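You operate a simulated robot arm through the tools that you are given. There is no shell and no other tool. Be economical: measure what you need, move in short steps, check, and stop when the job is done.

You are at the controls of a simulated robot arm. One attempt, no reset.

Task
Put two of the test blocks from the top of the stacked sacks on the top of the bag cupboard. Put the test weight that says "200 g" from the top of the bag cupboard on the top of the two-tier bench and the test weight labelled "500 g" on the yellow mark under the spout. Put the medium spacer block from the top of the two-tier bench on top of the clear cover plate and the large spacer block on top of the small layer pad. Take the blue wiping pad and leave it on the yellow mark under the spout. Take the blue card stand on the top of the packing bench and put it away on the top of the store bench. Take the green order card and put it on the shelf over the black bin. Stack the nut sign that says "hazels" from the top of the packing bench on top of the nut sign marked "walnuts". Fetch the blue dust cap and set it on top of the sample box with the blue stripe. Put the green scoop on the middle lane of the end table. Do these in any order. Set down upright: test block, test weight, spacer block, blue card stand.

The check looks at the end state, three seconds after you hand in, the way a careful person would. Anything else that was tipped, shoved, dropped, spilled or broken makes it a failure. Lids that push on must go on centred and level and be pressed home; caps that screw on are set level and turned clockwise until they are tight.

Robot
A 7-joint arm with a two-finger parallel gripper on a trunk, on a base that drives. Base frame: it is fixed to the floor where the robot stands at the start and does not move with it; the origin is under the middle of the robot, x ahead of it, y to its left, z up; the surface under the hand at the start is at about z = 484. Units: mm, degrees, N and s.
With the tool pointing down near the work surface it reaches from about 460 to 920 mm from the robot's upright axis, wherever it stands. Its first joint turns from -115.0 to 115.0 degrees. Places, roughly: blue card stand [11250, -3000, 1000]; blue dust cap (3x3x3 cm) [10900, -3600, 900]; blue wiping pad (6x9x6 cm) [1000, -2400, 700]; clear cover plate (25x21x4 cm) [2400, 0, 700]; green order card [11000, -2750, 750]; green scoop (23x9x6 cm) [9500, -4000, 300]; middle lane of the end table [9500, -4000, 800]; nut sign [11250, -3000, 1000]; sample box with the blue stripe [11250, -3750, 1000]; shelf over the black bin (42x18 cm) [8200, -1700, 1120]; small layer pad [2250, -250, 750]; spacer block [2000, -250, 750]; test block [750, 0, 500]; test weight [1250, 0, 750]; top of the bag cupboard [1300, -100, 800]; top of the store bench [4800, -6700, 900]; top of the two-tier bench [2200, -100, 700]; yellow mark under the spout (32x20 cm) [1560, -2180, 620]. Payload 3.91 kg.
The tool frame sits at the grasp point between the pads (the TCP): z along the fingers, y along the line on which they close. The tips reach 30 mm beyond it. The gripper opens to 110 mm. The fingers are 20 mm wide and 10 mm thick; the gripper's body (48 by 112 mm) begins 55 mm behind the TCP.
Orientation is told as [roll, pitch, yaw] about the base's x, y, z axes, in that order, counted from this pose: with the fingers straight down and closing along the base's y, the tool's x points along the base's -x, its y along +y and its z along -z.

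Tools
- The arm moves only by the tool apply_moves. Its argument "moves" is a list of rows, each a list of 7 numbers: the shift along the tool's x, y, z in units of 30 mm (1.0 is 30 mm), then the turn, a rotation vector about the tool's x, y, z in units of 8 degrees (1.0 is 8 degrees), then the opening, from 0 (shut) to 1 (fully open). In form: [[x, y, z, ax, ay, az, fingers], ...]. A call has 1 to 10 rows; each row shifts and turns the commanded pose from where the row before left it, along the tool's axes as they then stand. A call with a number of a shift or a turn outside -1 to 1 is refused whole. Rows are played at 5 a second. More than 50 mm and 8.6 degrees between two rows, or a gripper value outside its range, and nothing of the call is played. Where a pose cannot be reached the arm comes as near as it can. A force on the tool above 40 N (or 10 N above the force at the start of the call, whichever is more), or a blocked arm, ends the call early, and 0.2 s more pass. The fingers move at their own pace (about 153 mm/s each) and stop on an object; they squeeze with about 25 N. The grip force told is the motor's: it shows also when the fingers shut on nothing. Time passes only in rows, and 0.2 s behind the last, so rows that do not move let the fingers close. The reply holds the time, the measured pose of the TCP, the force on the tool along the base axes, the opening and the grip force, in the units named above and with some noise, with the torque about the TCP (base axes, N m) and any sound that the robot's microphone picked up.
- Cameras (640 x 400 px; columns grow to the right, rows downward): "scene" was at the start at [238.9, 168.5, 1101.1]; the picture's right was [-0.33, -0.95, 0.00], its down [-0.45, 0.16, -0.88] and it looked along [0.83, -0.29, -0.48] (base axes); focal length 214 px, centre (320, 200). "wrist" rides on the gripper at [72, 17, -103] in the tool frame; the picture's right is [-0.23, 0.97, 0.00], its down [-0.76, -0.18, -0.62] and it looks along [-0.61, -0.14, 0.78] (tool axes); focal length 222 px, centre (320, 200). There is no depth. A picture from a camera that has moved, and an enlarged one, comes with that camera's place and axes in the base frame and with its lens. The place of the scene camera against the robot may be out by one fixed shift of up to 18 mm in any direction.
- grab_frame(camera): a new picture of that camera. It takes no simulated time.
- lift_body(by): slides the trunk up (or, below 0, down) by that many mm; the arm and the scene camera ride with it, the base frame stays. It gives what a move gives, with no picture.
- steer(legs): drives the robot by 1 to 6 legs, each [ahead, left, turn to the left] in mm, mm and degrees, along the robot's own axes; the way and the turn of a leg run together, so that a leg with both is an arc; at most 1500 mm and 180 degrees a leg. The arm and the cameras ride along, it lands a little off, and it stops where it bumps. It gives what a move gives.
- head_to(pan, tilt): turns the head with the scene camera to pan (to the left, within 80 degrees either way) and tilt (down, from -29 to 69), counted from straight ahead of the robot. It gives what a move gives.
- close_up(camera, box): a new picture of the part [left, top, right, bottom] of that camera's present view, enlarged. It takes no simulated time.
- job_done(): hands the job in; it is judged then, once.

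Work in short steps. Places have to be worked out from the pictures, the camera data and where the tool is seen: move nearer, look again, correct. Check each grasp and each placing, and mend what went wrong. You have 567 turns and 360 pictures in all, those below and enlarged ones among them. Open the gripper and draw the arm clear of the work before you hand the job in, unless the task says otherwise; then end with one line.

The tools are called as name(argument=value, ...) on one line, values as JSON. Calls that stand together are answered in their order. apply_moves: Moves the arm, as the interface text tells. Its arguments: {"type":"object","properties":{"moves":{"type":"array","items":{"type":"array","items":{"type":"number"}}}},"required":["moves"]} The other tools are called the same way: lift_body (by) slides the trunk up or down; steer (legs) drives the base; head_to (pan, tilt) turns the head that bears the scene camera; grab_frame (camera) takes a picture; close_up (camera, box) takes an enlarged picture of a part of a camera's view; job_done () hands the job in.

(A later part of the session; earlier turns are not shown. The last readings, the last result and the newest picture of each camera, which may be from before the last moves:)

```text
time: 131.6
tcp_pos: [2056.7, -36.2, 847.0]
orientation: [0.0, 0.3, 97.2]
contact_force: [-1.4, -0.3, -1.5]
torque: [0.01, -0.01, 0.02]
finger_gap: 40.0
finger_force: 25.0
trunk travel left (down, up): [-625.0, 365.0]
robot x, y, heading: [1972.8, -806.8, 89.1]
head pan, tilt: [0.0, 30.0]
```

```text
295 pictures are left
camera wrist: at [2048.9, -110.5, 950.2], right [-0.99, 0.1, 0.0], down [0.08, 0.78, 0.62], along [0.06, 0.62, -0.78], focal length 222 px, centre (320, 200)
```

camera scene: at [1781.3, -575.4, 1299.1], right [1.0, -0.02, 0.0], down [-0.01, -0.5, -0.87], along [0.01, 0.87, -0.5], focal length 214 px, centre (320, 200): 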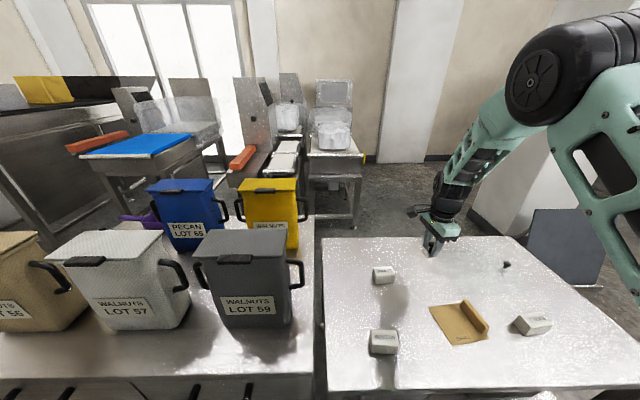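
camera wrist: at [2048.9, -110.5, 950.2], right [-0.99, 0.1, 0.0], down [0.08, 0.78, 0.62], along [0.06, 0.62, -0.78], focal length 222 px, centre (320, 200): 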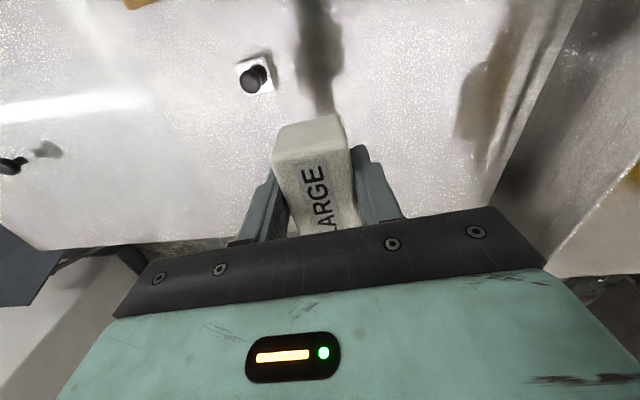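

Now translate over the pad's flat area (~(2168,−207)).

apply_moves(moves=[[0.873, -0.426, 0, 0, 0, 0, 0], [0.873, -0.426, 0, 0, 0, 0, 0], [0.873, -0.426, 0, 0, 0, 0, 0], [0.873, -0.426, 0, 0, 0, 0, 0], [0.873, -0.426, 0, 0, 0, 0, 0], [0.873, -0.426, 0, 0, 0, 0, 0], [0.873, -0.426, 0, 0, 0, 0, 0]])

grab_frame(camera="wrist")

close_up(camera="scene", box=[400, 240, 560, 360])

```text
time: 133.2
tcp_pos: [2165.4, -208.7, 845.4]
orientation: [0.0, 0.2, 97.1]
contact_force: [0.1, 0.2, -1.2]
torque: [0.02, -0.01, -0.01]
finger_gap: 39.8
finger_force: 24.7
trunk travel left (down, up): [-625.0, 365.0]
robot x, y, heading: [1971.7, -804.4, 89.2]
head pan, tilt: [0.0, 30.0]
```

```text
294 pictures are left
camera wrist: at [2157.9, -281.3, 949.6], right [-0.99, 0.1, 0.0], down [0.08, 0.78, 0.62], along [0.06, 0.62, -0.78], focal length 222 px, centre (320, 200)
```

wrist: 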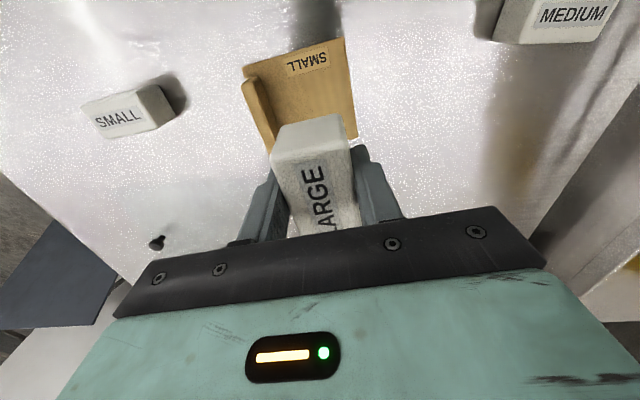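

```text
3.33 times, centred on (480, 300) of scene
camera zoom: at [1781.1, -575.0, 1298.9], right [1.0, -0.02, 0.0], down [-0.01, -0.5, -0.87], along [0.01, 0.87, -0.5], focal length 715 px, centre (-213, -133)
```

zoom: 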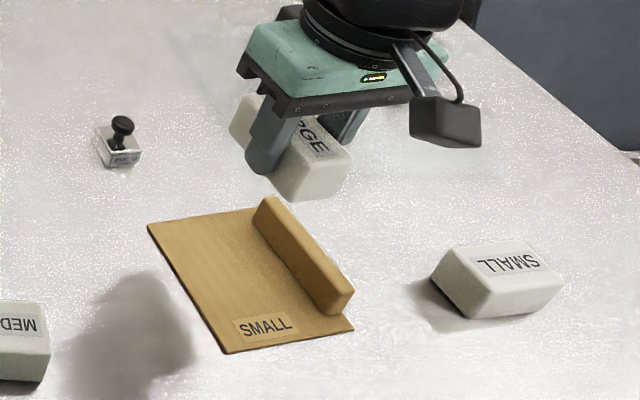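

Block is over the flat part; shift +8 mm in x and lower to just above the pad (contact expected near TCP 701).

apply_moves(moves=[[0.03, -0.26, 1, 0, 0, 0, 0], [0, 0, 1, 0, 0, 0, 0], [0, 0, 1, 0, 0, 0, 0], [0, 0, 1, 0, 0, 0, 0], [0, 0, 0.3, 0, 0, 0, 0]])

close_up(camera="scene", box=[400, 240, 560, 360])

grab_frame(camera="wrist")

```text
time: 134.4
tcp_pos: [2176.3, -207.8, 718.8]
orientation: [0.1, 0.2, 97.1]
contact_force: [0.6, -0.6, 0.2]
torque: [0.03, 0.01, 0.04]
finger_gap: 39.6
finger_force: 24.9
trunk travel left (down, up): [-625.0, 365.0]
robot x, y, heading: [1969.7, -803.4, 89.3]
head pan, tilt: [0.0, 30.0]
```

```text
3.33 times, centred on (480, 300) of scene
camera zoom: at [1781.3, -575.2, 1299.0], right [1.0, -0.02, 0.0], down [-0.01, -0.5, -0.87], along [0.01, 0.87, -0.5], focal length 715 px, centre (-213, -133)
```

zoom: 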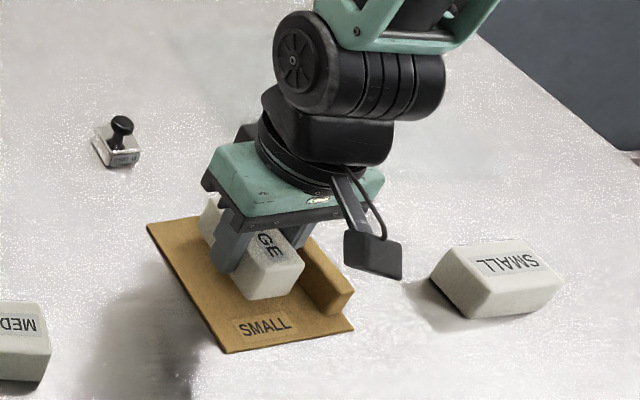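

```text
291 pictures are left
camera wrist: at [2168.8, -282.1, 821.3], right [-0.99, 0.11, 0.0], down [0.08, 0.78, 0.62], along [0.07, 0.62, -0.78], focal length 222 px, centre (320, 200)
```

wrist: 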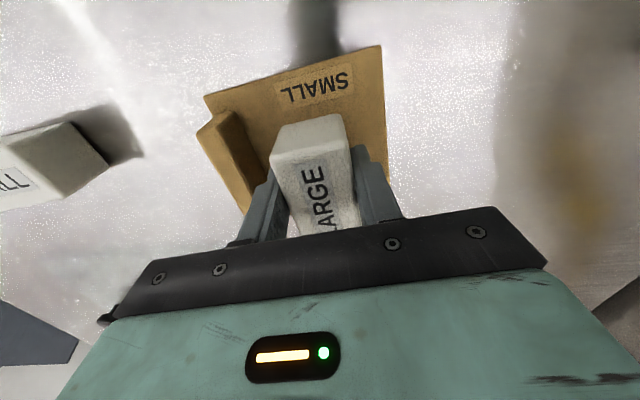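

Good clearance. I lower to contact in small steps.

apply_moves(moves=[[0, 0.1, 0.2, 0, 0, 0, 0], [0, 0, 0.13, 0, 0, 0, 0], [0, 0, 0.13, 0, 0, 0, 0], [0, 0, 0.1, 0, 0, 0, 0]])

```text
time: 135.4
tcp_pos: [2172.9, -209.6, 701.9]
orientation: [0.0, 0.3, 97.1]
contact_force: [0.6, 0.8, -1.3]
torque: [0.02, -0.01, -0.01]
finger_gap: 39.6
finger_force: 24.8
trunk travel left (down, up): [-625.0, 365.0]
robot x, y, heading: [1971.7, -805.2, 88.8]
head pan, tilt: [0.0, 30.0]
```

apply_moves(moves=[[0, 0, 0.08, 0, 0, 0, 0], [0, 0, 0.08, 0, 0, 0, 0], [0, 0, 0.0, 0, 0, 0, 0]])

```text
time: 136.2
tcp_pos: [2172.6, -208.6, 697.2]
orientation: [0.0, 0.1, 97.0]
contact_force: [2.9, 1.1, 21.3]
torque: [0.02, -0.11, -0.02]
finger_gap: 40.1
finger_force: 25.0
trunk travel left (down, up): [-625.0, 365.0]
robot x, y, heading: [1968.9, -803.8, 88.9]
head pan, tilt: [0.0, 30.0]
```

Contact. Ease, open a little, rise.

apply_moves(moves=[[0, 0, -0.08, 0, 0, 0, 0], [0, 0, 0, 0, 0, 0, 0.48], [0, 0, 0, 0, 0, 0, 0.48], [0, 0, -0.5, 0, 0, 0, 0.48], [0, 0, -1, 0, 0, 0, 0.48], [0, 0, -1, 0, 0, 0, 0.48], [0, 0, -1, 0, 0, 0, 0.48], [0, 0, -1, 0, 0, 0, 0.48], [0, 0, -1, 0, 0, 0, 0.48]])

close_up(camera="scene", box=[320, 220, 640, 400])

grab_frame(camera="wrist")

```text
time: 138.2
tcp_pos: [2170.7, -206.5, 863.3]
orientation: [0.1, 0.2, 97.2]
contact_force: [0.4, 0.7, 0.3]
torque: [-0.02, 0.0, -0.02]
finger_gap: 53.1
finger_force: 0.1
trunk travel left (down, up): [-625.0, 365.0]
robot x, y, heading: [1971.1, -802.9, 89.1]
head pan, tilt: [0.0, 30.0]
```

```text
2.00 times, centred on (480, 310) of scene
camera zoom: at [1781.4, -574.8, 1298.9], right [1.0, -0.02, 0.0], down [-0.01, -0.5, -0.87], along [0.01, 0.87, -0.5], focal length 429 px, centre (0, -20)
```

zoom: 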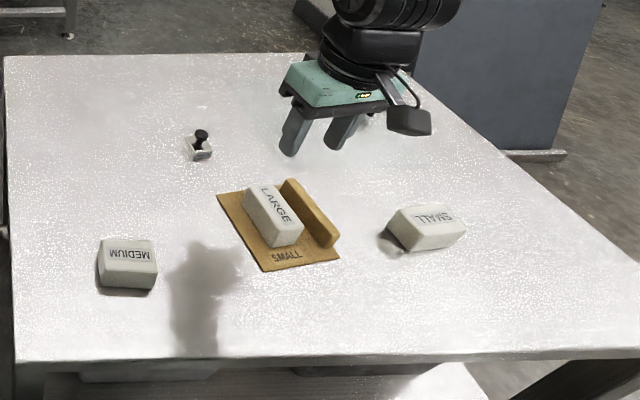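

```text
289 pictures are left
camera wrist: at [2163.3, -281.4, 967.2], right [-0.99, 0.11, 0.0], down [0.08, 0.78, 0.62], along [0.06, 0.62, -0.78], focal length 222 px, centre (320, 200)
```

wrist: 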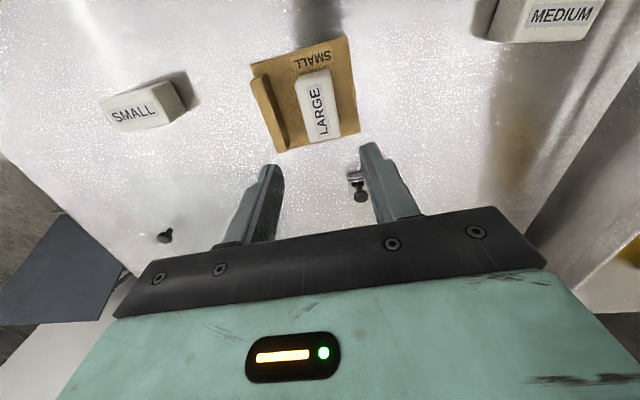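

LARGE rests on the pad's flat part. Now over MEDIUM near (1942,−260).

apply_moves(moves=[[0.107, 0.975, 0, 0, 0, 0, 0.9], [0.107, 0.975, 0, 0, 0, 0, 0.9], [0.107, 0.975, 0, 0, 0, 0, 0.9], [0.107, 0.975, 0, 0, 0, 0, 0.9], [0.107, 0.975, 0, 0, 0, 0, 0.9], [0.107, 0.975, 0, 0, 0, 0, 0.9], [0.107, 0.975, 0, 0, 0, 0, 0.9], [0.107, 0.975, 0, 0, 0, 0, 0.9]])

grab_frame(camera="wrist")

grab_frame(camera="scene")

```text
time: 140.0
tcp_pos: [1944.9, -262.9, 863.5]
orientation: [0.1, 0.2, 97.0]
contact_force: [-0.5, -0.9, 0.4]
torque: [-0.03, 0.03, 0.02]
finger_gap: 99.2
finger_force: 0.1
trunk travel left (down, up): [-625.0, 365.0]
robot x, y, heading: [1966.5, -805.3, 88.9]
head pan, tilt: [0.0, 30.0]
```

```text
288 pictures are left
camera wrist: at [1936.8, -336.3, 966.8], right [-0.99, 0.11, 0.0], down [0.08, 0.78, 0.62], along [0.07, 0.62, -0.78], focal length 222 px, centre (320, 200)
```

wrist: 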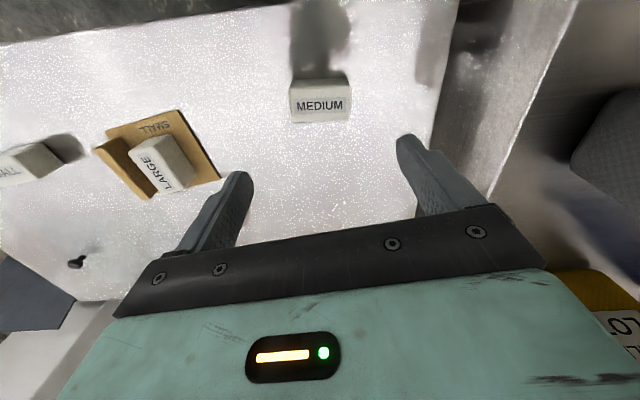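

```text
287 pictures are left
camera scene: at [1781.6, -575.0, 1299.0], right [1.0, -0.02, 0.0], down [-0.01, -0.5, -0.87], along [0.01, 0.87, -0.5], focal length 214 px, centre (320, 200)
```

scene: 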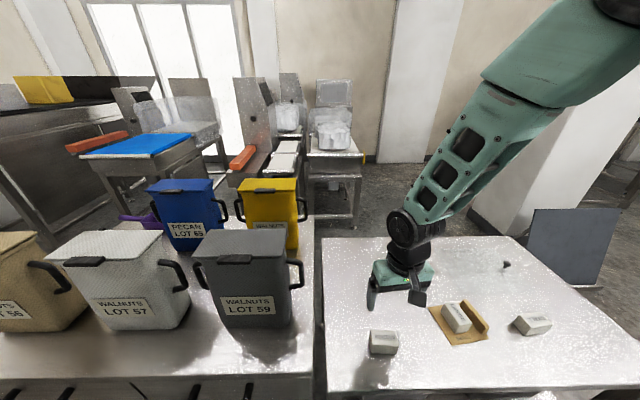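

MEDIUM is ≈68×40 mm, centre (1946,−263), edges aligned to x. I turn the hand to yaw 89 and grip its length.

apply_moves(moves=[[0, 0, 0.5, 0, 0, 1, 0.95], [0, 0, 1, 0, 0, 0, 0.95], [0, 0, 1, 0, 0, 0, 0.95], [0, 0, 1, 0, 0, 0, 0.95]])

grab_frame(camera="wrist")

```text
time: 141.0
tcp_pos: [1944.4, -262.6, 759.0]
orientation: [0.1, 0.2, 89.1]
contact_force: [-0.5, 1.5, 0.4]
torque: [0.01, 0.03, 0.01]
finger_gap: 104.5
finger_force: 0.0
trunk travel left (down, up): [-625.0, 365.0]
robot x, y, heading: [1971.2, -802.4, 89.0]
head pan, tilt: [0.0, 30.0]
```

```text
286 pictures are left
camera wrist: at [1926.4, -335.0, 863.7], right [-0.97, 0.24, 0.0], down [0.19, 0.76, 0.62], along [0.15, 0.6, -0.78], focal length 222 px, centre (320, 200)
```

wrist: 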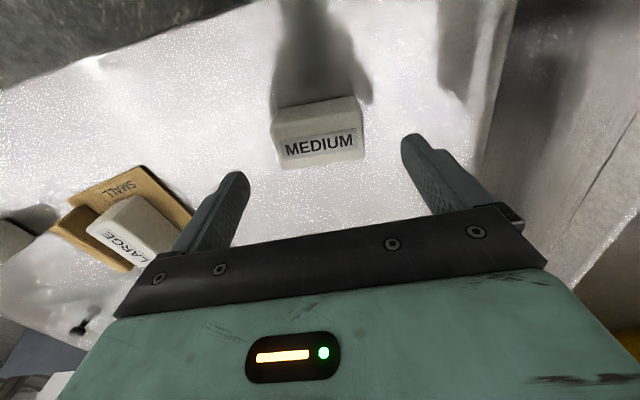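

Centred. Descend 63 mm and close.

apply_moves(moves=[[-0.1, 0, 1, 0, 0, 0, 0.95], [0, 0, 1, 0, 0, 0, 0.95], [0, 0, 0.1, 0, 0, 0, 0.95], [0, 0, 0, 0, 0, 0, 0], [0, 0, 0, 0, 0, 0, 0], [0, 0, 0, 0, 0, 0, 0]])

apply_moves(moves=[[0, 0, -1, 0, 0, 0, 0], [0, 0, -1, 0, 0, 0, 0], [0, 0, -1, 0, 0, 0, 0], [0, 0, -1, 0, 0, 0, 0], [0, 0, -1, 0, 0, 0, 0], [0, 0, -1, 0, 0, 0, 0], [0, 0, -1, 0, 0, 0, 0]])

grab_frame(camera="wrist")

close_up(camera="scene", box=[440, 220, 600, 340])

```text
time: 142.4
tcp_pos: [1945.0, -258.7, 696.7]
orientation: [0.0, 0.2, 89.1]
contact_force: [0.8, 0.4, -0.9]
torque: [0.0, 0.05, -0.04]
finger_gap: 70.6
finger_force: 25.0
trunk travel left (down, up): [-625.0, 365.0]
robot x, y, heading: [1969.2, -800.7, 89.1]
head pan, tilt: [0.0, 30.0]
```

```text
time: 144.0
tcp_pos: [1944.3, -261.9, 906.6]
orientation: [-0.1, 0.2, 89.0]
contact_force: [0.2, 0.2, -2.6]
torque: [0.03, -0.01, 0.02]
finger_gap: 70.5
finger_force: 24.8
trunk travel left (down, up): [-625.0, 365.0]
robot x, y, heading: [1973.1, -802.6, 89.0]
head pan, tilt: [0.0, 30.0]
```

```text
285 pictures are left
camera wrist: at [1925.9, -333.5, 1010.2], right [-0.97, 0.24, 0.0], down [0.19, 0.76, 0.62], along [0.15, 0.6, -0.78], focal length 222 px, centre (320, 200)
```

wrist: 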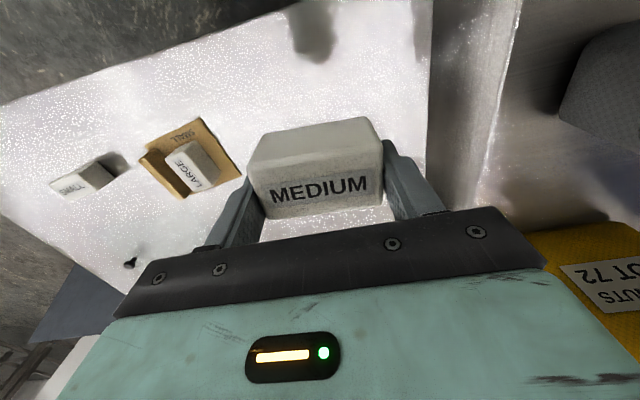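

```text
3.33 times, centred on (520, 280) of scene
camera zoom: at [1781.2, -574.9, 1298.9], right [1.0, -0.02, 0.0], down [-0.01, -0.5, -0.87], along [0.01, 0.87, -0.5], focal length 715 px, centre (-347, -67)
```

zoom: 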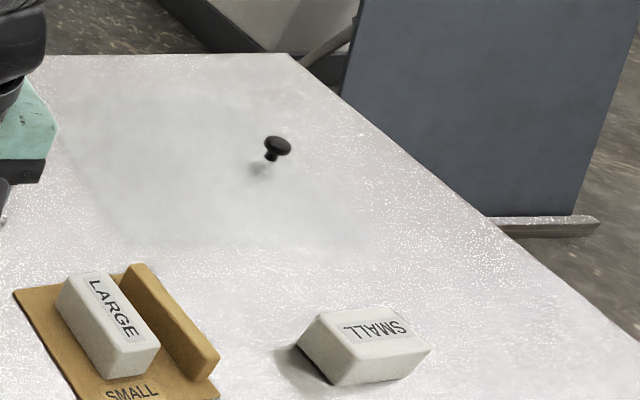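

The clear plate spans about x 2270–2514, y −98–110 with its knob near (2477,−5). I carry MEDIUM to (2345,−30).

apply_moves(moves=[[-0.569, -0.944, 0, 0, 0, 0, 0], [-0.569, -0.944, 0, 0, 0, 0, 0], [-0.569, -0.944, 0, 0, 0, 0, 0], [-0.569, -0.944, 0, 0, 0, 0, 0], [-0.569, -0.944, 0, 0, 0, 0, 0], [-0.569, -0.944, 0, 0, 0, 0, 0], [-0.569, -0.944, 0, 0, 0, 0, 0]])

apply_moves(moves=[[-0.569, -0.944, 0, 0, 0, 0, 0], [-0.569, -0.944, 0, 0, 0, 0, 0], [-0.569, -0.944, 0, 0, 0, 0, 0], [-0.569, -0.944, 0, 0, 0, 0, 0], [-0.569, -0.944, 0, 0, 0, 0, 0], [-0.569, -0.944, 0, 0, 0, 0, 0], [-0.569, -0.944, 0, 0, 0, 0, 0]])

grab_frame(camera="wrist")

close_up(camera="scene", box=[440, 200, 600, 320])

```text
time: 145.6
tcp_pos: [2142.2, -141.7, 906.8]
orientation: [0.0, 0.2, 89.2]
contact_force: [0.1, -0.4, -1.0]
torque: [0.01, 0.01, 0.0]
finger_gap: 70.4
finger_force: 24.3
trunk travel left (down, up): [-625.0, 365.0]
robot x, y, heading: [1973.0, -804.0, 89.2]
head pan, tilt: [0.0, 30.0]
```

```text
time: 147.2
tcp_pos: [2344.6, -27.2, 906.7]
orientation: [0.0, 0.2, 89.2]
contact_force: [-0.6, -0.1, -0.4]
torque: [0.03, 0.0, 0.01]
finger_gap: 70.2
finger_force: 25.1
trunk travel left (down, up): [-625.0, 365.0]
robot x, y, heading: [1975.3, -803.6, 89.0]
head pan, tilt: [0.0, 30.0]
```

```text
283 pictures are left
camera wrist: at [2326.9, -99.0, 1009.7], right [-0.97, 0.24, 0.0], down [0.19, 0.76, 0.62], along [0.15, 0.6, -0.78], focal length 222 px, centre (320, 200)
```

wrist: 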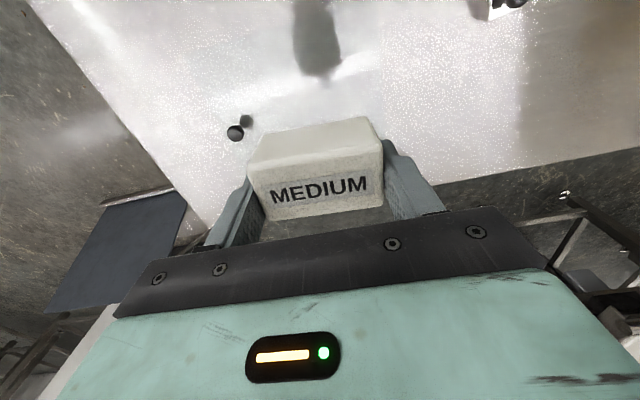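

```text
3.33 times, centred on (520, 260) of scene
camera zoom: at [1781.0, -575.3, 1299.0], right [1.0, -0.02, 0.0], down [-0.01, -0.5, -0.87], along [0.01, 0.87, -0.5], focal length 715 px, centre (-347, 0)
```

zoom: 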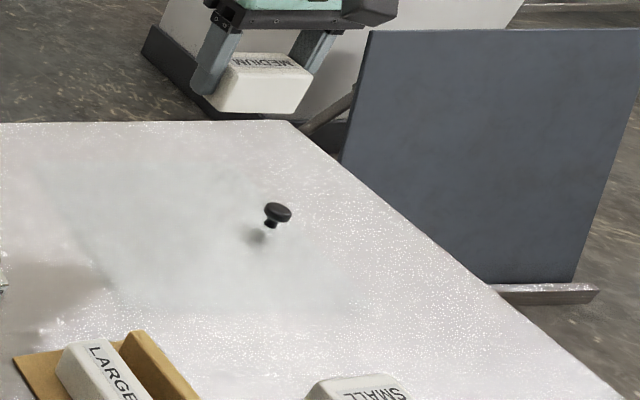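

Plate's left edge ≈2253 and knob (2478,−8) confirm the spot is on the plate. Descend to z≈725, then small steps.

apply_moves(moves=[[0, 0, 1, 0, 0, 0, 0], [0, 0, 1, 0, 0, 0, 0], [0, 0, 1, 0, 0, 0, 0], [0, 0, 1, 0, 0, 0, 0], [0, 0, 1, 0, 0, 0, 0], [0, 0, 1, 0, 0, 0, 0]])

close_up(camera="scene", box=[440, 200, 600, 320])

apply_moves(moves=[[0, 0, 0.13, 0, 0, 0, 0], [0, 0, 0.13, 0, 0, 0, 0], [0, 0, 0.1, 0, 0, 0, 0]])

```text
time: 148.6
tcp_pos: [2344.9, -27.2, 725.6]
orientation: [-0.1, 0.2, 89.1]
contact_force: [0.0, -0.5, -1.9]
torque: [0.0, -0.01, 0.02]
finger_gap: 70.1
finger_force: 25.0
trunk travel left (down, up): [-625.0, 365.0]
robot x, y, heading: [1972.6, -805.3, 89.1]
head pan, tilt: [0.0, 30.0]
```

```text
3.33 times, centred on (520, 260) of scene
camera zoom: at [1781.3, -575.3, 1299.1], right [1.0, -0.02, 0.0], down [-0.01, -0.5, -0.87], along [0.01, 0.87, -0.5], focal length 715 px, centre (-347, 0)
```

zoom: 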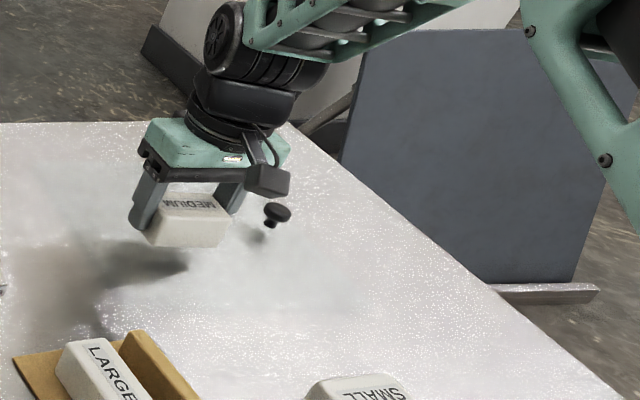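

```text
time: 149.4
tcp_pos: [2344.7, -27.0, 713.2]
orientation: [0.0, 0.2, 89.0]
contact_force: [0.3, 0.4, -2.0]
torque: [-0.02, 0.01, 0.04]
finger_gap: 70.2
finger_force: 25.2
trunk travel left (down, up): [-625.0, 365.0]
robot x, y, heading: [1971.0, -808.6, 89.1]
head pan, tilt: [0.0, 30.0]
```

apply_moves(moves=[[0, 0, 0.1, 0, 0, 0, 0], [0, 0, 0.1, 0, 0, 0, 0], [0, 0, 0.08, 0, 0, 0, 0]])

apply_moves(moves=[[0, 0, 0.08, 0, 0, 0, 0], [0, 0, 0.08, 0, 0, 0, 0]])

```text
time: 150.2
tcp_pos: [2344.1, -25.4, 706.6]
orientation: [0.0, 0.1, 89.1]
contact_force: [-0.5, -1.7, 9.7]
torque: [-0.23, 0.01, -0.1]
finger_gap: 70.1
finger_force: 25.2
trunk travel left (down, up): [-625.0, 365.0]
robot x, y, heading: [1969.6, -805.8, 89.1]
head pan, tilt: [0.0, 30.0]
```

```text
time: 150.8
tcp_pos: [2344.7, -25.3, 701.7]
orientation: [-0.1, -0.1, 89.1]
contact_force: [-1.5, 3.3, 21.3]
torque: [0.05, 0.07, -0.13]
finger_gap: 69.5
finger_force: 25.0
trunk travel left (down, up): [-625.0, 365.0]
robot x, y, heading: [1970.0, -805.2, 88.9]
head pan, tilt: [0.0, 30.0]
```

Contact. Ease off slightly and open a little.

apply_moves(moves=[[0, 0, -0.1, 0, 0, 0, 0], [0, 0, 0, 0, 0, 0, 0.78], [0, 0, 0, 0, 0, 0, 0.78], [0, 0, -0.5, 0, 0, 0, 0.78], [0, 0, -1, 0, 0, 0, 0.78], [0, 0, -1, 0, 0, 0, 0.78], [0, 0, -1, 0, 0, 0, 0.78], [0, 0, -1, 0, 0, 0, 0.78], [0, 0, -1, 0, 0, 0, 0.78]])

close_up(camera="scene", box=[400, 220, 600, 360])

grab_frame(camera="wrist")

```text
time: 152.8
tcp_pos: [2346.2, -26.7, 871.2]
orientation: [0.1, 0.2, 89.2]
contact_force: [0.4, 0.4, 0.1]
torque: [-0.03, -0.01, -0.01]
finger_gap: 85.7
finger_force: 0.1
trunk travel left (down, up): [-625.0, 365.0]
robot x, y, heading: [1972.0, -806.4, 89.0]
head pan, tilt: [0.0, 30.0]
```

```text
2.86 times, centred on (500, 290) of scene
camera zoom: at [1781.5, -574.9, 1298.9], right [1.0, -0.02, 0.0], down [-0.01, -0.5, -0.87], along [0.01, 0.87, -0.5], focal length 613 px, centre (-194, -57)
```

zoom: 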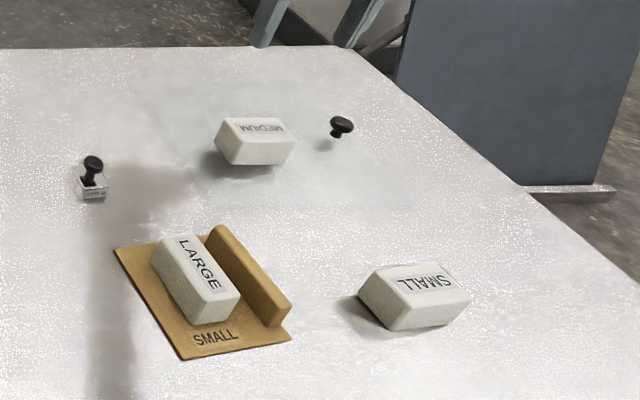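

```text
279 pictures are left
camera wrist: at [2328.1, -99.0, 975.0], right [-0.97, 0.24, 0.0], down [0.19, 0.76, 0.62], along [0.15, 0.6, -0.78], focal length 222 px, centre (320, 200)
```

wrist: 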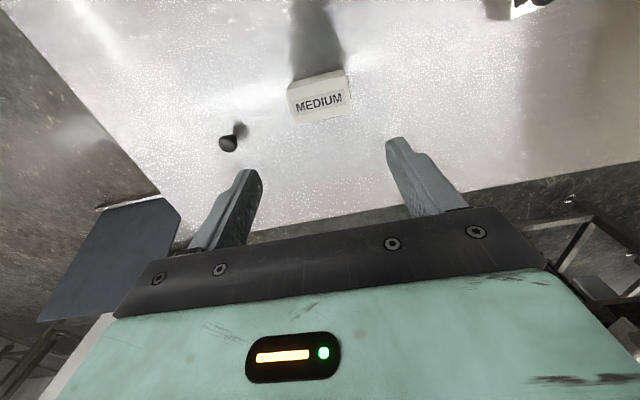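

MEDIUM rests on the clear plate. Now for the 500 g weight: raise the hand to z≈1110 and drive left to x≈1095.

apply_moves(moves=[[0.3, 0, -1, 0, 0, 0, 0.78], [0.3, 0, -1, 0, 0, 0, 0.78], [0.3, 0, -1, 0, 0, 0, 0.78], [0.3, 0, -1, 0, 0, 0, 0.78], [0.3, 0.5, -1, 0, 0, 0, 0.78], [0.3, 0.5, -1, 0, 0, 0, 0.78], [0.3, 0.5, -1, 0, 0, 0, 0.78], [0.3, 0.5, -1, 0, 0, 0, 0.78], [0.3, 0.5, 0, 0, 0, 0, 0.78]])

steer(legs=[[0, 875, 1]])

grab_frame(camera="wrist")

grab_frame(camera="scene")

```text
time: 154.8
tcp_pos: [2270.1, -105.8, 1106.4]
orientation: [0.1, 0.3, 89.2]
contact_force: [-1.3, 0.3, -0.1]
torque: [-0.02, -0.01, 0.03]
finger_gap: 85.9
finger_force: 0.1
trunk travel left (down, up): [-625.0, 365.0]
robot x, y, heading: [1970.2, -800.7, 89.1]
head pan, tilt: [0.0, 30.0]
```

```text
time: 159.5
tcp_pos: [1365.0, -96.4, 1106.9]
orientation: [0.0, 0.2, 90.6]
contact_force: [-0.5, 0.9, -0.2]
torque: [-0.01, -0.01, -0.01]
finger_gap: 85.9
finger_force: 0.1
trunk travel left (down, up): [-625.0, 365.0]
robot x, y, heading: [1084.4, -798.2, 90.5]
head pan, tilt: [0.0, 30.0]
```

```text
278 pictures are left
camera wrist: at [1347.9, -168.1, 1210.8], right [-0.98, 0.22, 0.0], down [0.17, 0.77, 0.62], along [0.14, 0.61, -0.78], focal length 222 px, centre (320, 200)
```

wrist: 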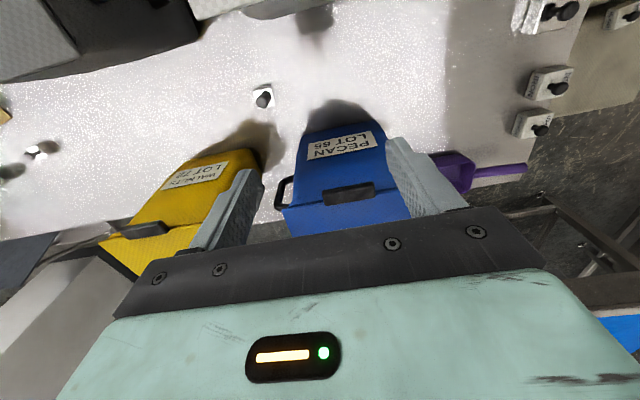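

```text
277 pictures are left
camera scene: at [887.6, -577.1, 1299.0], right [1.0, 0.01, 0.0], down [0.0, -0.5, -0.87], along [-0.01, 0.87, -0.5], focal length 214 px, centre (320, 200)
```

scene: 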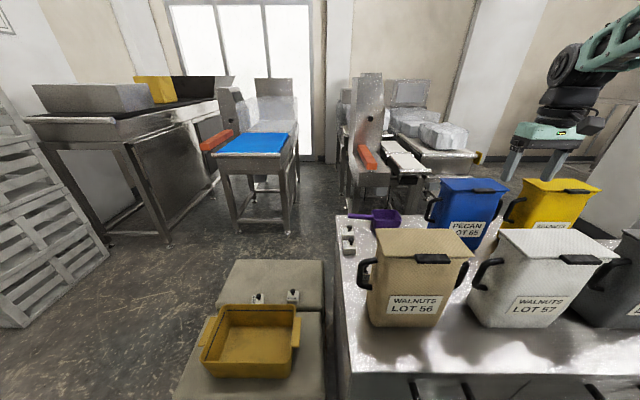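

Zoom the weights from the head camera for the label, and move the hand towards (1000,−105).

close_up(camera="scene", box=[330, 205, 390, 265])

apply_moves(moves=[[0.05, 1, 0, 0, 0, 0, 0.6], [0.05, 1, 0, 0, 0, 0, 0.6], [0.05, 1, 0, 0, 0, 0, 0.6], [0.05, 1, 0, 0, 0, 0, 0.6], [0.05, 1, 0, 0, 0, 0, 0.6], [0.05, 1, 0, 0, 0, 0, 0.6], [0.05, 1, 0, 0, 0, 0, 0.6], [0.05, 1, 0, 0, 0, 0, 0.6], [0.05, 1, 0, 0, 0, 0, 0.6], [0.05, 1, 0, 0, 0, 0, 0.6]])

apply_moves(moves=[[0, 1, 0, 0, 0, 0, 0.6], [0, 1, 0, 0, 0, 0, 0.6]])

grab_frame(camera="wrist")

```text
6.67 times, centred on (360, 235) of scene
camera zoom: at [887.6, -577.1, 1299.0], right [1.0, 0.01, 0.0], down [0.0, -0.5, -0.87], along [-0.01, 0.87, -0.5], focal length 1430 px, centre (53, -33)
```

zoom: 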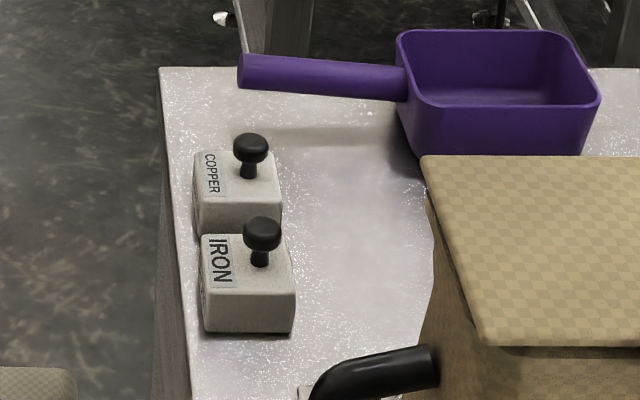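

```text
time: 161.7
tcp_pos: [1061.9, -112.1, 1109.4]
orientation: [0.0, 0.1, 90.5]
contact_force: [0.9, 0.6, 0.2]
torque: [0.02, 0.0, 0.01]
finger_gap: 65.9
finger_force: 0.1
trunk travel left (down, up): [-625.0, 365.0]
robot x, y, heading: [1084.8, -797.9, 90.8]
head pan, tilt: [0.0, 30.0]
```

```text
time: 162.3
tcp_pos: [1006.3, -112.3, 1109.6]
orientation: [0.0, 0.3, 90.5]
contact_force: [0.0, -0.7, -0.8]
torque: [-0.02, 0.02, 0.03]
finger_gap: 66.1
finger_force: 0.0
trunk travel left (down, up): [-625.0, 365.0]
robot x, y, heading: [1086.6, -797.5, 90.3]
head pan, tilt: [0.0, 30.0]
```

```text
275 pictures are left
camera wrist: at [989.3, -185.6, 1213.4], right [-0.98, 0.22, 0.0], down [0.17, 0.77, 0.62], along [0.14, 0.6, -0.78], focal length 222 px, centre (320, 200)
```

wrist: 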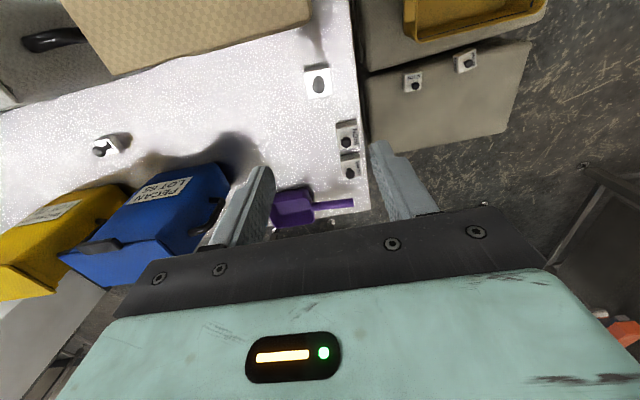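

close_up(camera="wrist", box=[295, 55, 345, 105])

```text
8.00 times, centred on (320, 80) of wrist
camera zoom: at [989.3, -185.6, 1213.4], right [-0.98, 0.22, 0.0], down [0.17, 0.77, 0.62], along [0.14, 0.6, -0.78], focal length 1777 px, centre (320, 1160)
```

zoom: 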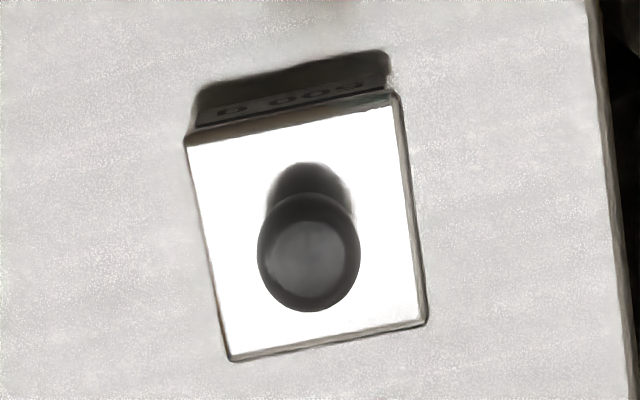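

It is "500 g": centre (1011,−109), 46 mm wide, aligned. The camera would graze the tan bag's lid at this yaw, so I turn to yaw ≈0.

apply_moves(moves=[[0, 0, 0, 0, 0, 1, 0.7], [0, 0, 0, 0, 0, 1, 0.7], [0, 0, 0, 0, 0, 1, 0.7], [0, 0, 0, 0, 0, 1, 0.7], [0, 0, 0, 0, 0, 1, 0.7], [0, 0, 0, 0, 0, 1, 0.7], [0, 0, 0, 0, 0, 1, 0.7], [0, 0, 0, 0, 0, 1, 0.7], [0, 0, 0, 0, 0, 1, 0.7], [0, 0, 0, 0, 0, 1, 0.7]])

apply_moves(moves=[[0, 0, 0, 0, 0, 1, 0.7], [0, 0, 0, 0, 0, 0.3, 0.7], [-0.15, 0.1, 0.5, 0, 0, 0, 0.7]])

grab_frame(camera="wrist")

```text
time: 164.5
tcp_pos: [1005.7, -113.0, 1108.0]
orientation: [-0.1, 0.1, 10.4]
contact_force: [-0.4, 0.1, -0.7]
torque: [-0.01, -0.04, 0.02]
finger_gap: 77.2
finger_force: 0.1
trunk travel left (down, up): [-625.0, 365.0]
robot x, y, heading: [1086.4, -801.8, 90.2]
head pan, tilt: [0.0, 30.0]
```

```text
time: 165.3
tcp_pos: [1008.9, -111.7, 1092.7]
orientation: [-0.2, 0.0, 0.1]
contact_force: [0.5, 1.3, 0.0]
torque: [0.04, -0.01, -0.03]
finger_gap: 77.0
finger_force: 0.1
trunk travel left (down, up): [-625.0, 365.0]
robot x, y, heading: [1086.4, -803.8, 90.3]
head pan, tilt: [0.0, 30.0]
```

```text
273 pictures are left
camera wrist: at [935.0, -95.1, 1196.0], right [0.23, 0.97, 0.0], down [0.76, -0.17, 0.62], along [0.61, -0.14, -0.78], focal length 222 px, centre (320, 200)
```

wrist: 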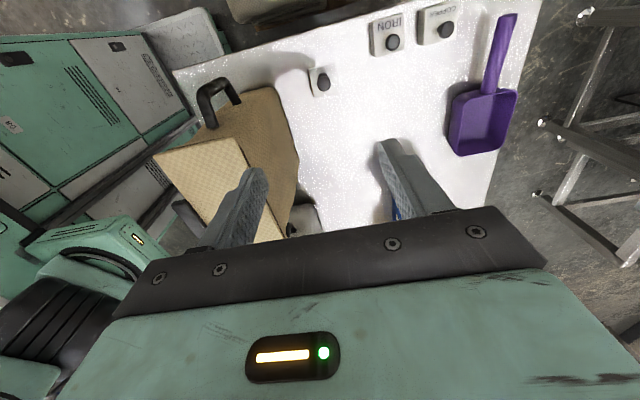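

Knob at (1010,−108). Descend partway and check.

apply_moves(moves=[[0, 0.1, 1, 0, 0, 0, 0.7], [0, 0, 1, 0, 0, 0, 0.7], [0, 0, 1, 0, 0, 0, 0.7], [0, 0, 1, 0, 0, 0, 0.7], [0, 0, 1, 0, 0, 0, 0.7], [0, 0, 1, 0, 0, 0, 0.7]])

grab_frame(camera="wrist")

```text
time: 166.7
tcp_pos: [1010.3, -106.4, 912.8]
orientation: [-0.2, 0.0, 0.1]
contact_force: [0.0, -0.2, -0.6]
torque: [0.01, -0.04, 0.01]
finger_gap: 77.1
finger_force: 0.0
trunk travel left (down, up): [-625.0, 365.0]
robot x, y, heading: [1087.1, -797.1, 90.7]
head pan, tilt: [0.0, 30.0]
```

```text
272 pictures are left
camera wrist: at [937.9, -90.3, 1016.2], right [0.22, 0.97, 0.0], down [0.76, -0.17, 0.62], along [0.61, -0.14, -0.78], focal length 222 px, centre (320, 200)
```

wrist: 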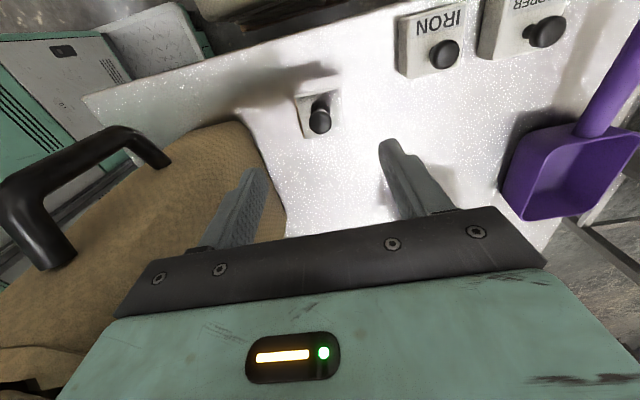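

Clear of the bag (face at y≈−185, finger at −150). Descend 113 mm and grip.

apply_moves(moves=[[0, 0, 1, 0, 0, 0, 0.62], [0, 0, 1, 0, 0, 0, 0.62], [0, 0, 1, 0, 0, 0, 0.62], [0, 0, 0.7, 0, 0, 0, 0.62], [0, 0, 0, 0, 0, 0, 0], [0, 0, 0, 0, 0, 0, 0], [0, 0, 0, 0, 0, 0, 0]])

grab_frame(camera="wrist")

```text
time: 168.3
tcp_pos: [1008.5, -110.3, 802.9]
orientation: [-0.2, 0.1, 0.2]
contact_force: [0.1, 1.5, 2.4]
torque: [0.28, 0.14, -0.04]
finger_gap: 47.0
finger_force: 24.8
trunk travel left (down, up): [-625.0, 365.0]
robot x, y, heading: [1084.3, -800.3, 90.5]
head pan, tilt: [0.0, 30.0]
```

```text
271 pictures are left
camera wrist: at [935.4, -93.6, 906.2], right [0.22, 0.97, 0.0], down [0.76, -0.17, 0.62], along [0.61, -0.14, -0.78], focal length 222 px, centre (320, 200)
```

wrist: 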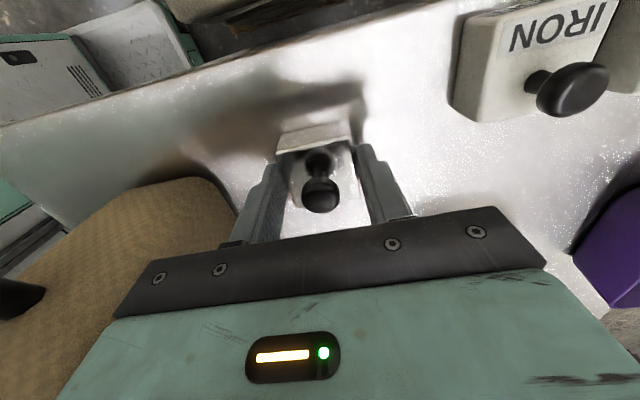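

Gripped. Lift to z≈1100, turn the base toward the spout area and look.

apply_moves(moves=[[0, 0, -1, 0, 0, 0, 0], [0, 0, -1, 0, 0, 0, 0], [0, 0, -1, 0, 0, 0, 0], [0, 0, -1, 0, 0, 0, 0], [0, 0, -1, 0, 0, 0, 0], [0, 0, -1, 0, 0, 0, 0], [0, 0, -1, 0, 0, 0, 0], [0, 0, -1, 0, 0, 0, 0], [0, 0, -1, 0, 0, 0, 0], [0, 0, -1, 0, 0, 0, 0]])

steer(legs=[[-350, 0, 0], [0, 0, -180]])

grab_frame(camera="scene")

```text
time: 170.5
tcp_pos: [1011.1, -104.7, 1097.8]
orientation: [-0.3, 0.0, 0.1]
contact_force: [-0.3, 0.5, -5.4]
torque: [0.0, 0.01, -0.01]
finger_gap: 47.1
finger_force: 24.6
trunk travel left (down, up): [-625.0, 365.0]
robot x, y, heading: [1081.4, -800.3, 90.7]
head pan, tilt: [0.0, 30.0]
```

```text
time: 180.2
tcp_pos: [1125.5, -1845.1, 1099.3]
orientation: [-0.3, 0.0, 177.5]
contact_force: [-0.6, 1.4, -4.8]
torque: [0.02, -0.04, 0.04]
finger_gap: 47.1
finger_force: 24.8
trunk travel left (down, up): [-625.0, 365.0]
robot x, y, heading: [1085.1, -1146.6, -92.5]
head pan, tilt: [0.0, 30.0]
```

```text
270 pictures are left
camera scene: at [1294.6, -1393.5, 1298.9], right [-1.0, 0.04, 0.0], down [0.02, 0.5, -0.87], along [-0.03, -0.87, -0.5], focal length 214 px, centre (320, 200)
```

scene: 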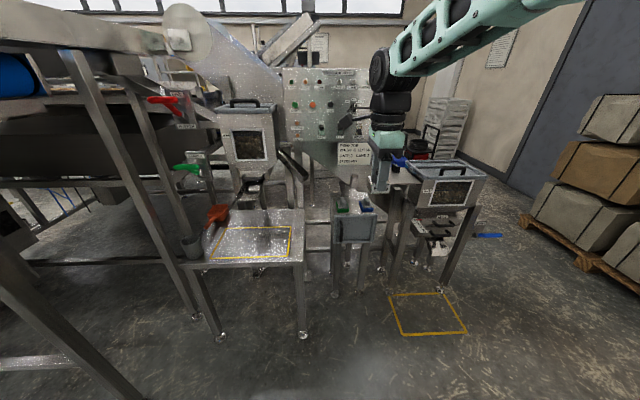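

The table with the yellow rectangle under the spout is at left. I zoom in on it and on the blue things.

close_up(camera="scene", box=[160, 80, 340, 280])

close_up(camera="scene", box=[320, 130, 520, 290])

```text
2.00 times, centred on (250, 180) of scene
camera zoom: at [1294.6, -1393.5, 1298.9], right [-1.0, 0.04, 0.0], down [0.02, 0.5, -0.87], along [-0.03, -0.87, -0.5], focal length 429 px, centre (460, 240)
```

zoom: 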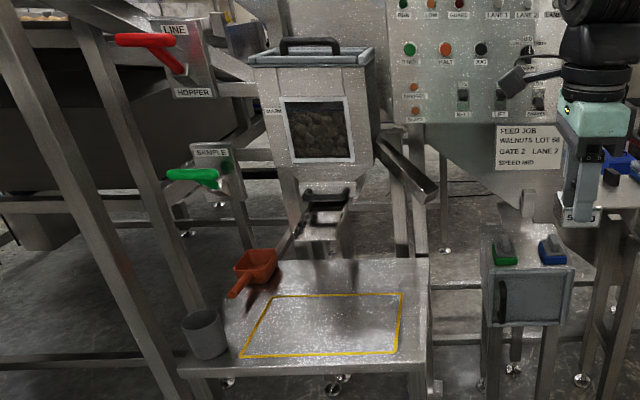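

```text
2.50 times, centred on (420, 210) of scene
camera zoom: at [1294.6, -1393.5, 1298.9], right [-1.0, 0.04, 0.0], down [0.02, 0.5, -0.87], along [-0.03, -0.87, -0.5], focal length 536 px, centre (70, 175)
```

zoom: 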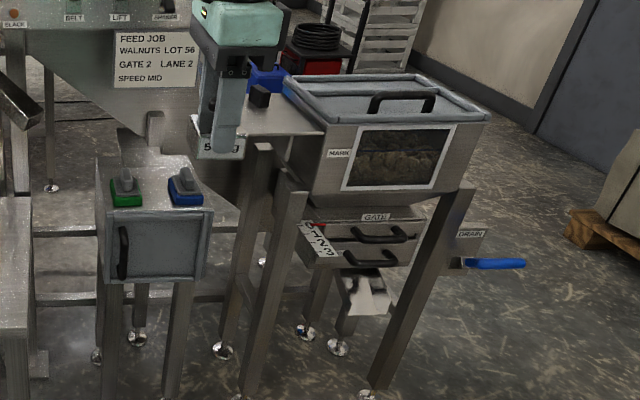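

The yellow mark is x≈1411–1740, y≈−2296…−2092 on a table z≈620; the blue pad (grey grip) is on the small cabinet near (1025,−2313). I drive to about (1560,−1400).

steer(legs=[[0, 475, 2.5], [230, 0, 0]])

grab_frame(camera="scene")

grab_frame(camera="wrist")

```text
time: 184.4
tcp_pos: [1655.8, -2078.9, 1098.1]
orientation: [-0.2, 0.0, -179.5]
contact_force: [-0.2, 0.2, -4.4]
torque: [0.0, -0.02, 0.0]
finger_gap: 47.3
finger_force: 24.9
trunk travel left (down, up): [-625.0, 365.0]
robot x, y, heading: [1578.1, -1383.5, -89.2]
head pan, tilt: [0.0, 30.0]
```

```text
267 pictures are left
camera scene: at [1798.3, -1619.8, 1298.9], right [-1.0, -0.02, 0.0], down [-0.01, 0.5, -0.87], along [0.01, -0.87, -0.5], focal length 214 px, centre (320, 200)
```

scene: 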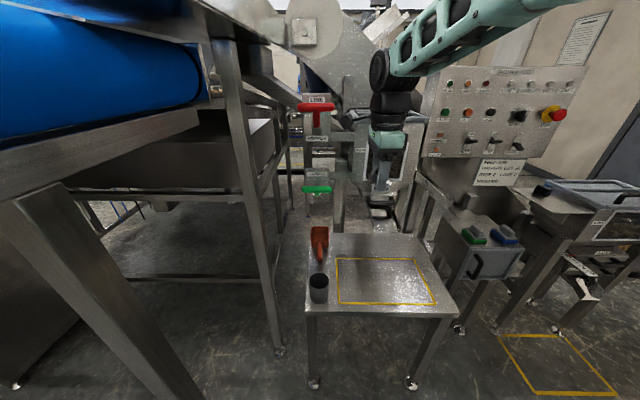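

```text
266 pictures are left
camera wrist: at [1728.9, -2096.7, 1202.6], right [-0.22, -0.98, 0.0], down [-0.76, 0.17, 0.62], along [-0.61, 0.14, -0.78], focal length 222 px, centre (320, 200)
```

wrist: 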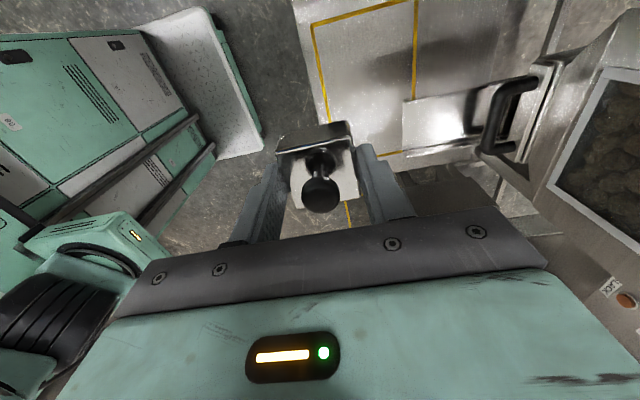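

Mark is x 1405–1725, y −2285…−2078; the spout lip overhangs only its far part. I place the weight at (1650,−2135): shift and descend.

apply_moves(moves=[[-0.1, 0.94, 1, 0, 0, 0, 0], [-0.1, 0.94, 1, 0, 0, 0, 0], [0, 0, 1, 0, 0, 0, 0], [0, 0, 1, 0, 0, 0, 0], [0, 0, 1, 0, 0, 0, 0], [0, 0, 1, 0, 0, 0, 0], [0, 0, 1, 0, 0, 0, 0], [0, 0, 1, 0, 0, 0, 0], [0, 0, 1, 0, 0, 0, 0], [0, 0, 1, 0, 0, 0, 0]])

grab_frame(camera="wrist")

grab_frame(camera="scene")

```text
time: 186.6
tcp_pos: [1653.7, -2133.4, 796.6]
orientation: [-0.2, 0.0, -179.5]
contact_force: [-0.9, 0.2, -5.1]
torque: [-0.04, -0.01, -0.01]
finger_gap: 47.0
finger_force: 24.8
trunk travel left (down, up): [-625.0, 365.0]
robot x, y, heading: [1576.3, -1383.0, -88.8]
head pan, tilt: [0.0, 30.0]
```

```text
265 pictures are left
camera wrist: at [1725.8, -2150.7, 901.0], right [-0.22, -0.98, 0.0], down [-0.76, 0.17, 0.62], along [-0.61, 0.14, -0.78], focal length 222 px, centre (320, 200)
```

wrist: 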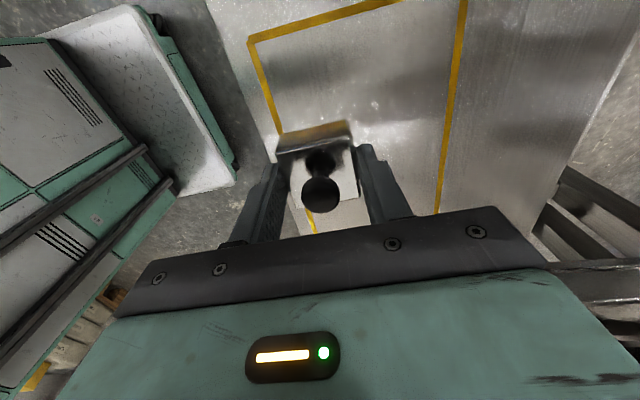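

```text
264 pictures are left
camera scene: at [1798.3, -1619.6, 1299.0], right [-1.0, -0.02, 0.0], down [-0.01, 0.5, -0.87], along [0.01, -0.87, -0.5], focal length 214 px, centre (320, 200)
```

scene: 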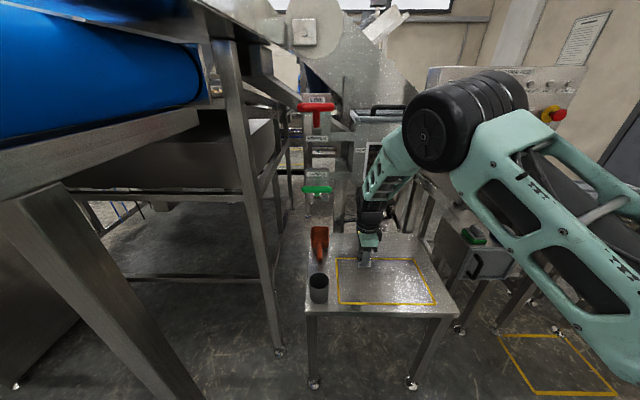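

Within the mark. Descend to contact (~661).

apply_moves(moves=[[0, 0, 1, 0, 0, 0, 0], [0, 0, 1, 0, 0, 0, 0], [0, 0, 1, 0, 0, 0, 0], [0, 0, 0.5, 0, 0, 0, 0], [0, 0, 0.2, 0, 0, 0, 0], [0, 0, 0.2, 0, 0, 0, 0]])

apply_moves(moves=[[0, 0, 0.13, 0, 0, 0, 0], [0, 0, 0.13, 0, 0, 0, 0], [0, 0, 0.13, 0, 0, 0, 0]])

```text
time: 188.0
tcp_pos: [1651.7, -2133.4, 683.4]
orientation: [-0.2, 0.0, -179.4]
contact_force: [0.1, -0.1, -5.5]
torque: [0.04, 0.0, 0.0]
finger_gap: 46.9
finger_force: 25.1
trunk travel left (down, up): [-625.0, 365.0]
robot x, y, heading: [1577.5, -1386.0, -89.3]
head pan, tilt: [0.0, 30.0]
```

```text
time: 188.8
tcp_pos: [1652.4, -2135.1, 669.9]
orientation: [-0.2, 0.0, -179.4]
contact_force: [-0.6, -1.1, -4.8]
torque: [0.0, -0.02, 0.02]
finger_gap: 46.8
finger_force: 24.3
trunk travel left (down, up): [-625.0, 365.0]
robot x, y, heading: [1578.1, -1381.9, -89.2]
head pan, tilt: [0.0, 30.0]
```

apply_moves(moves=[[0, 0, 0.13, 0, 0, 0, 0], [0, 0, 0.13, 0, 0, 0, 0], [0, 0, 0.1, 0, 0, 0, 0]])

```text
time: 189.6
tcp_pos: [1652.5, -2134.1, 662.1]
orientation: [-0.1, 0.1, -179.6]
contact_force: [-1.0, 5.8, 18.1]
torque: [0.13, 0.01, -0.02]
finger_gap: 47.1
finger_force: 24.8
trunk travel left (down, up): [-625.0, 365.0]
robot x, y, heading: [1578.5, -1385.9, -89.1]
head pan, tilt: [0.0, 30.0]
```

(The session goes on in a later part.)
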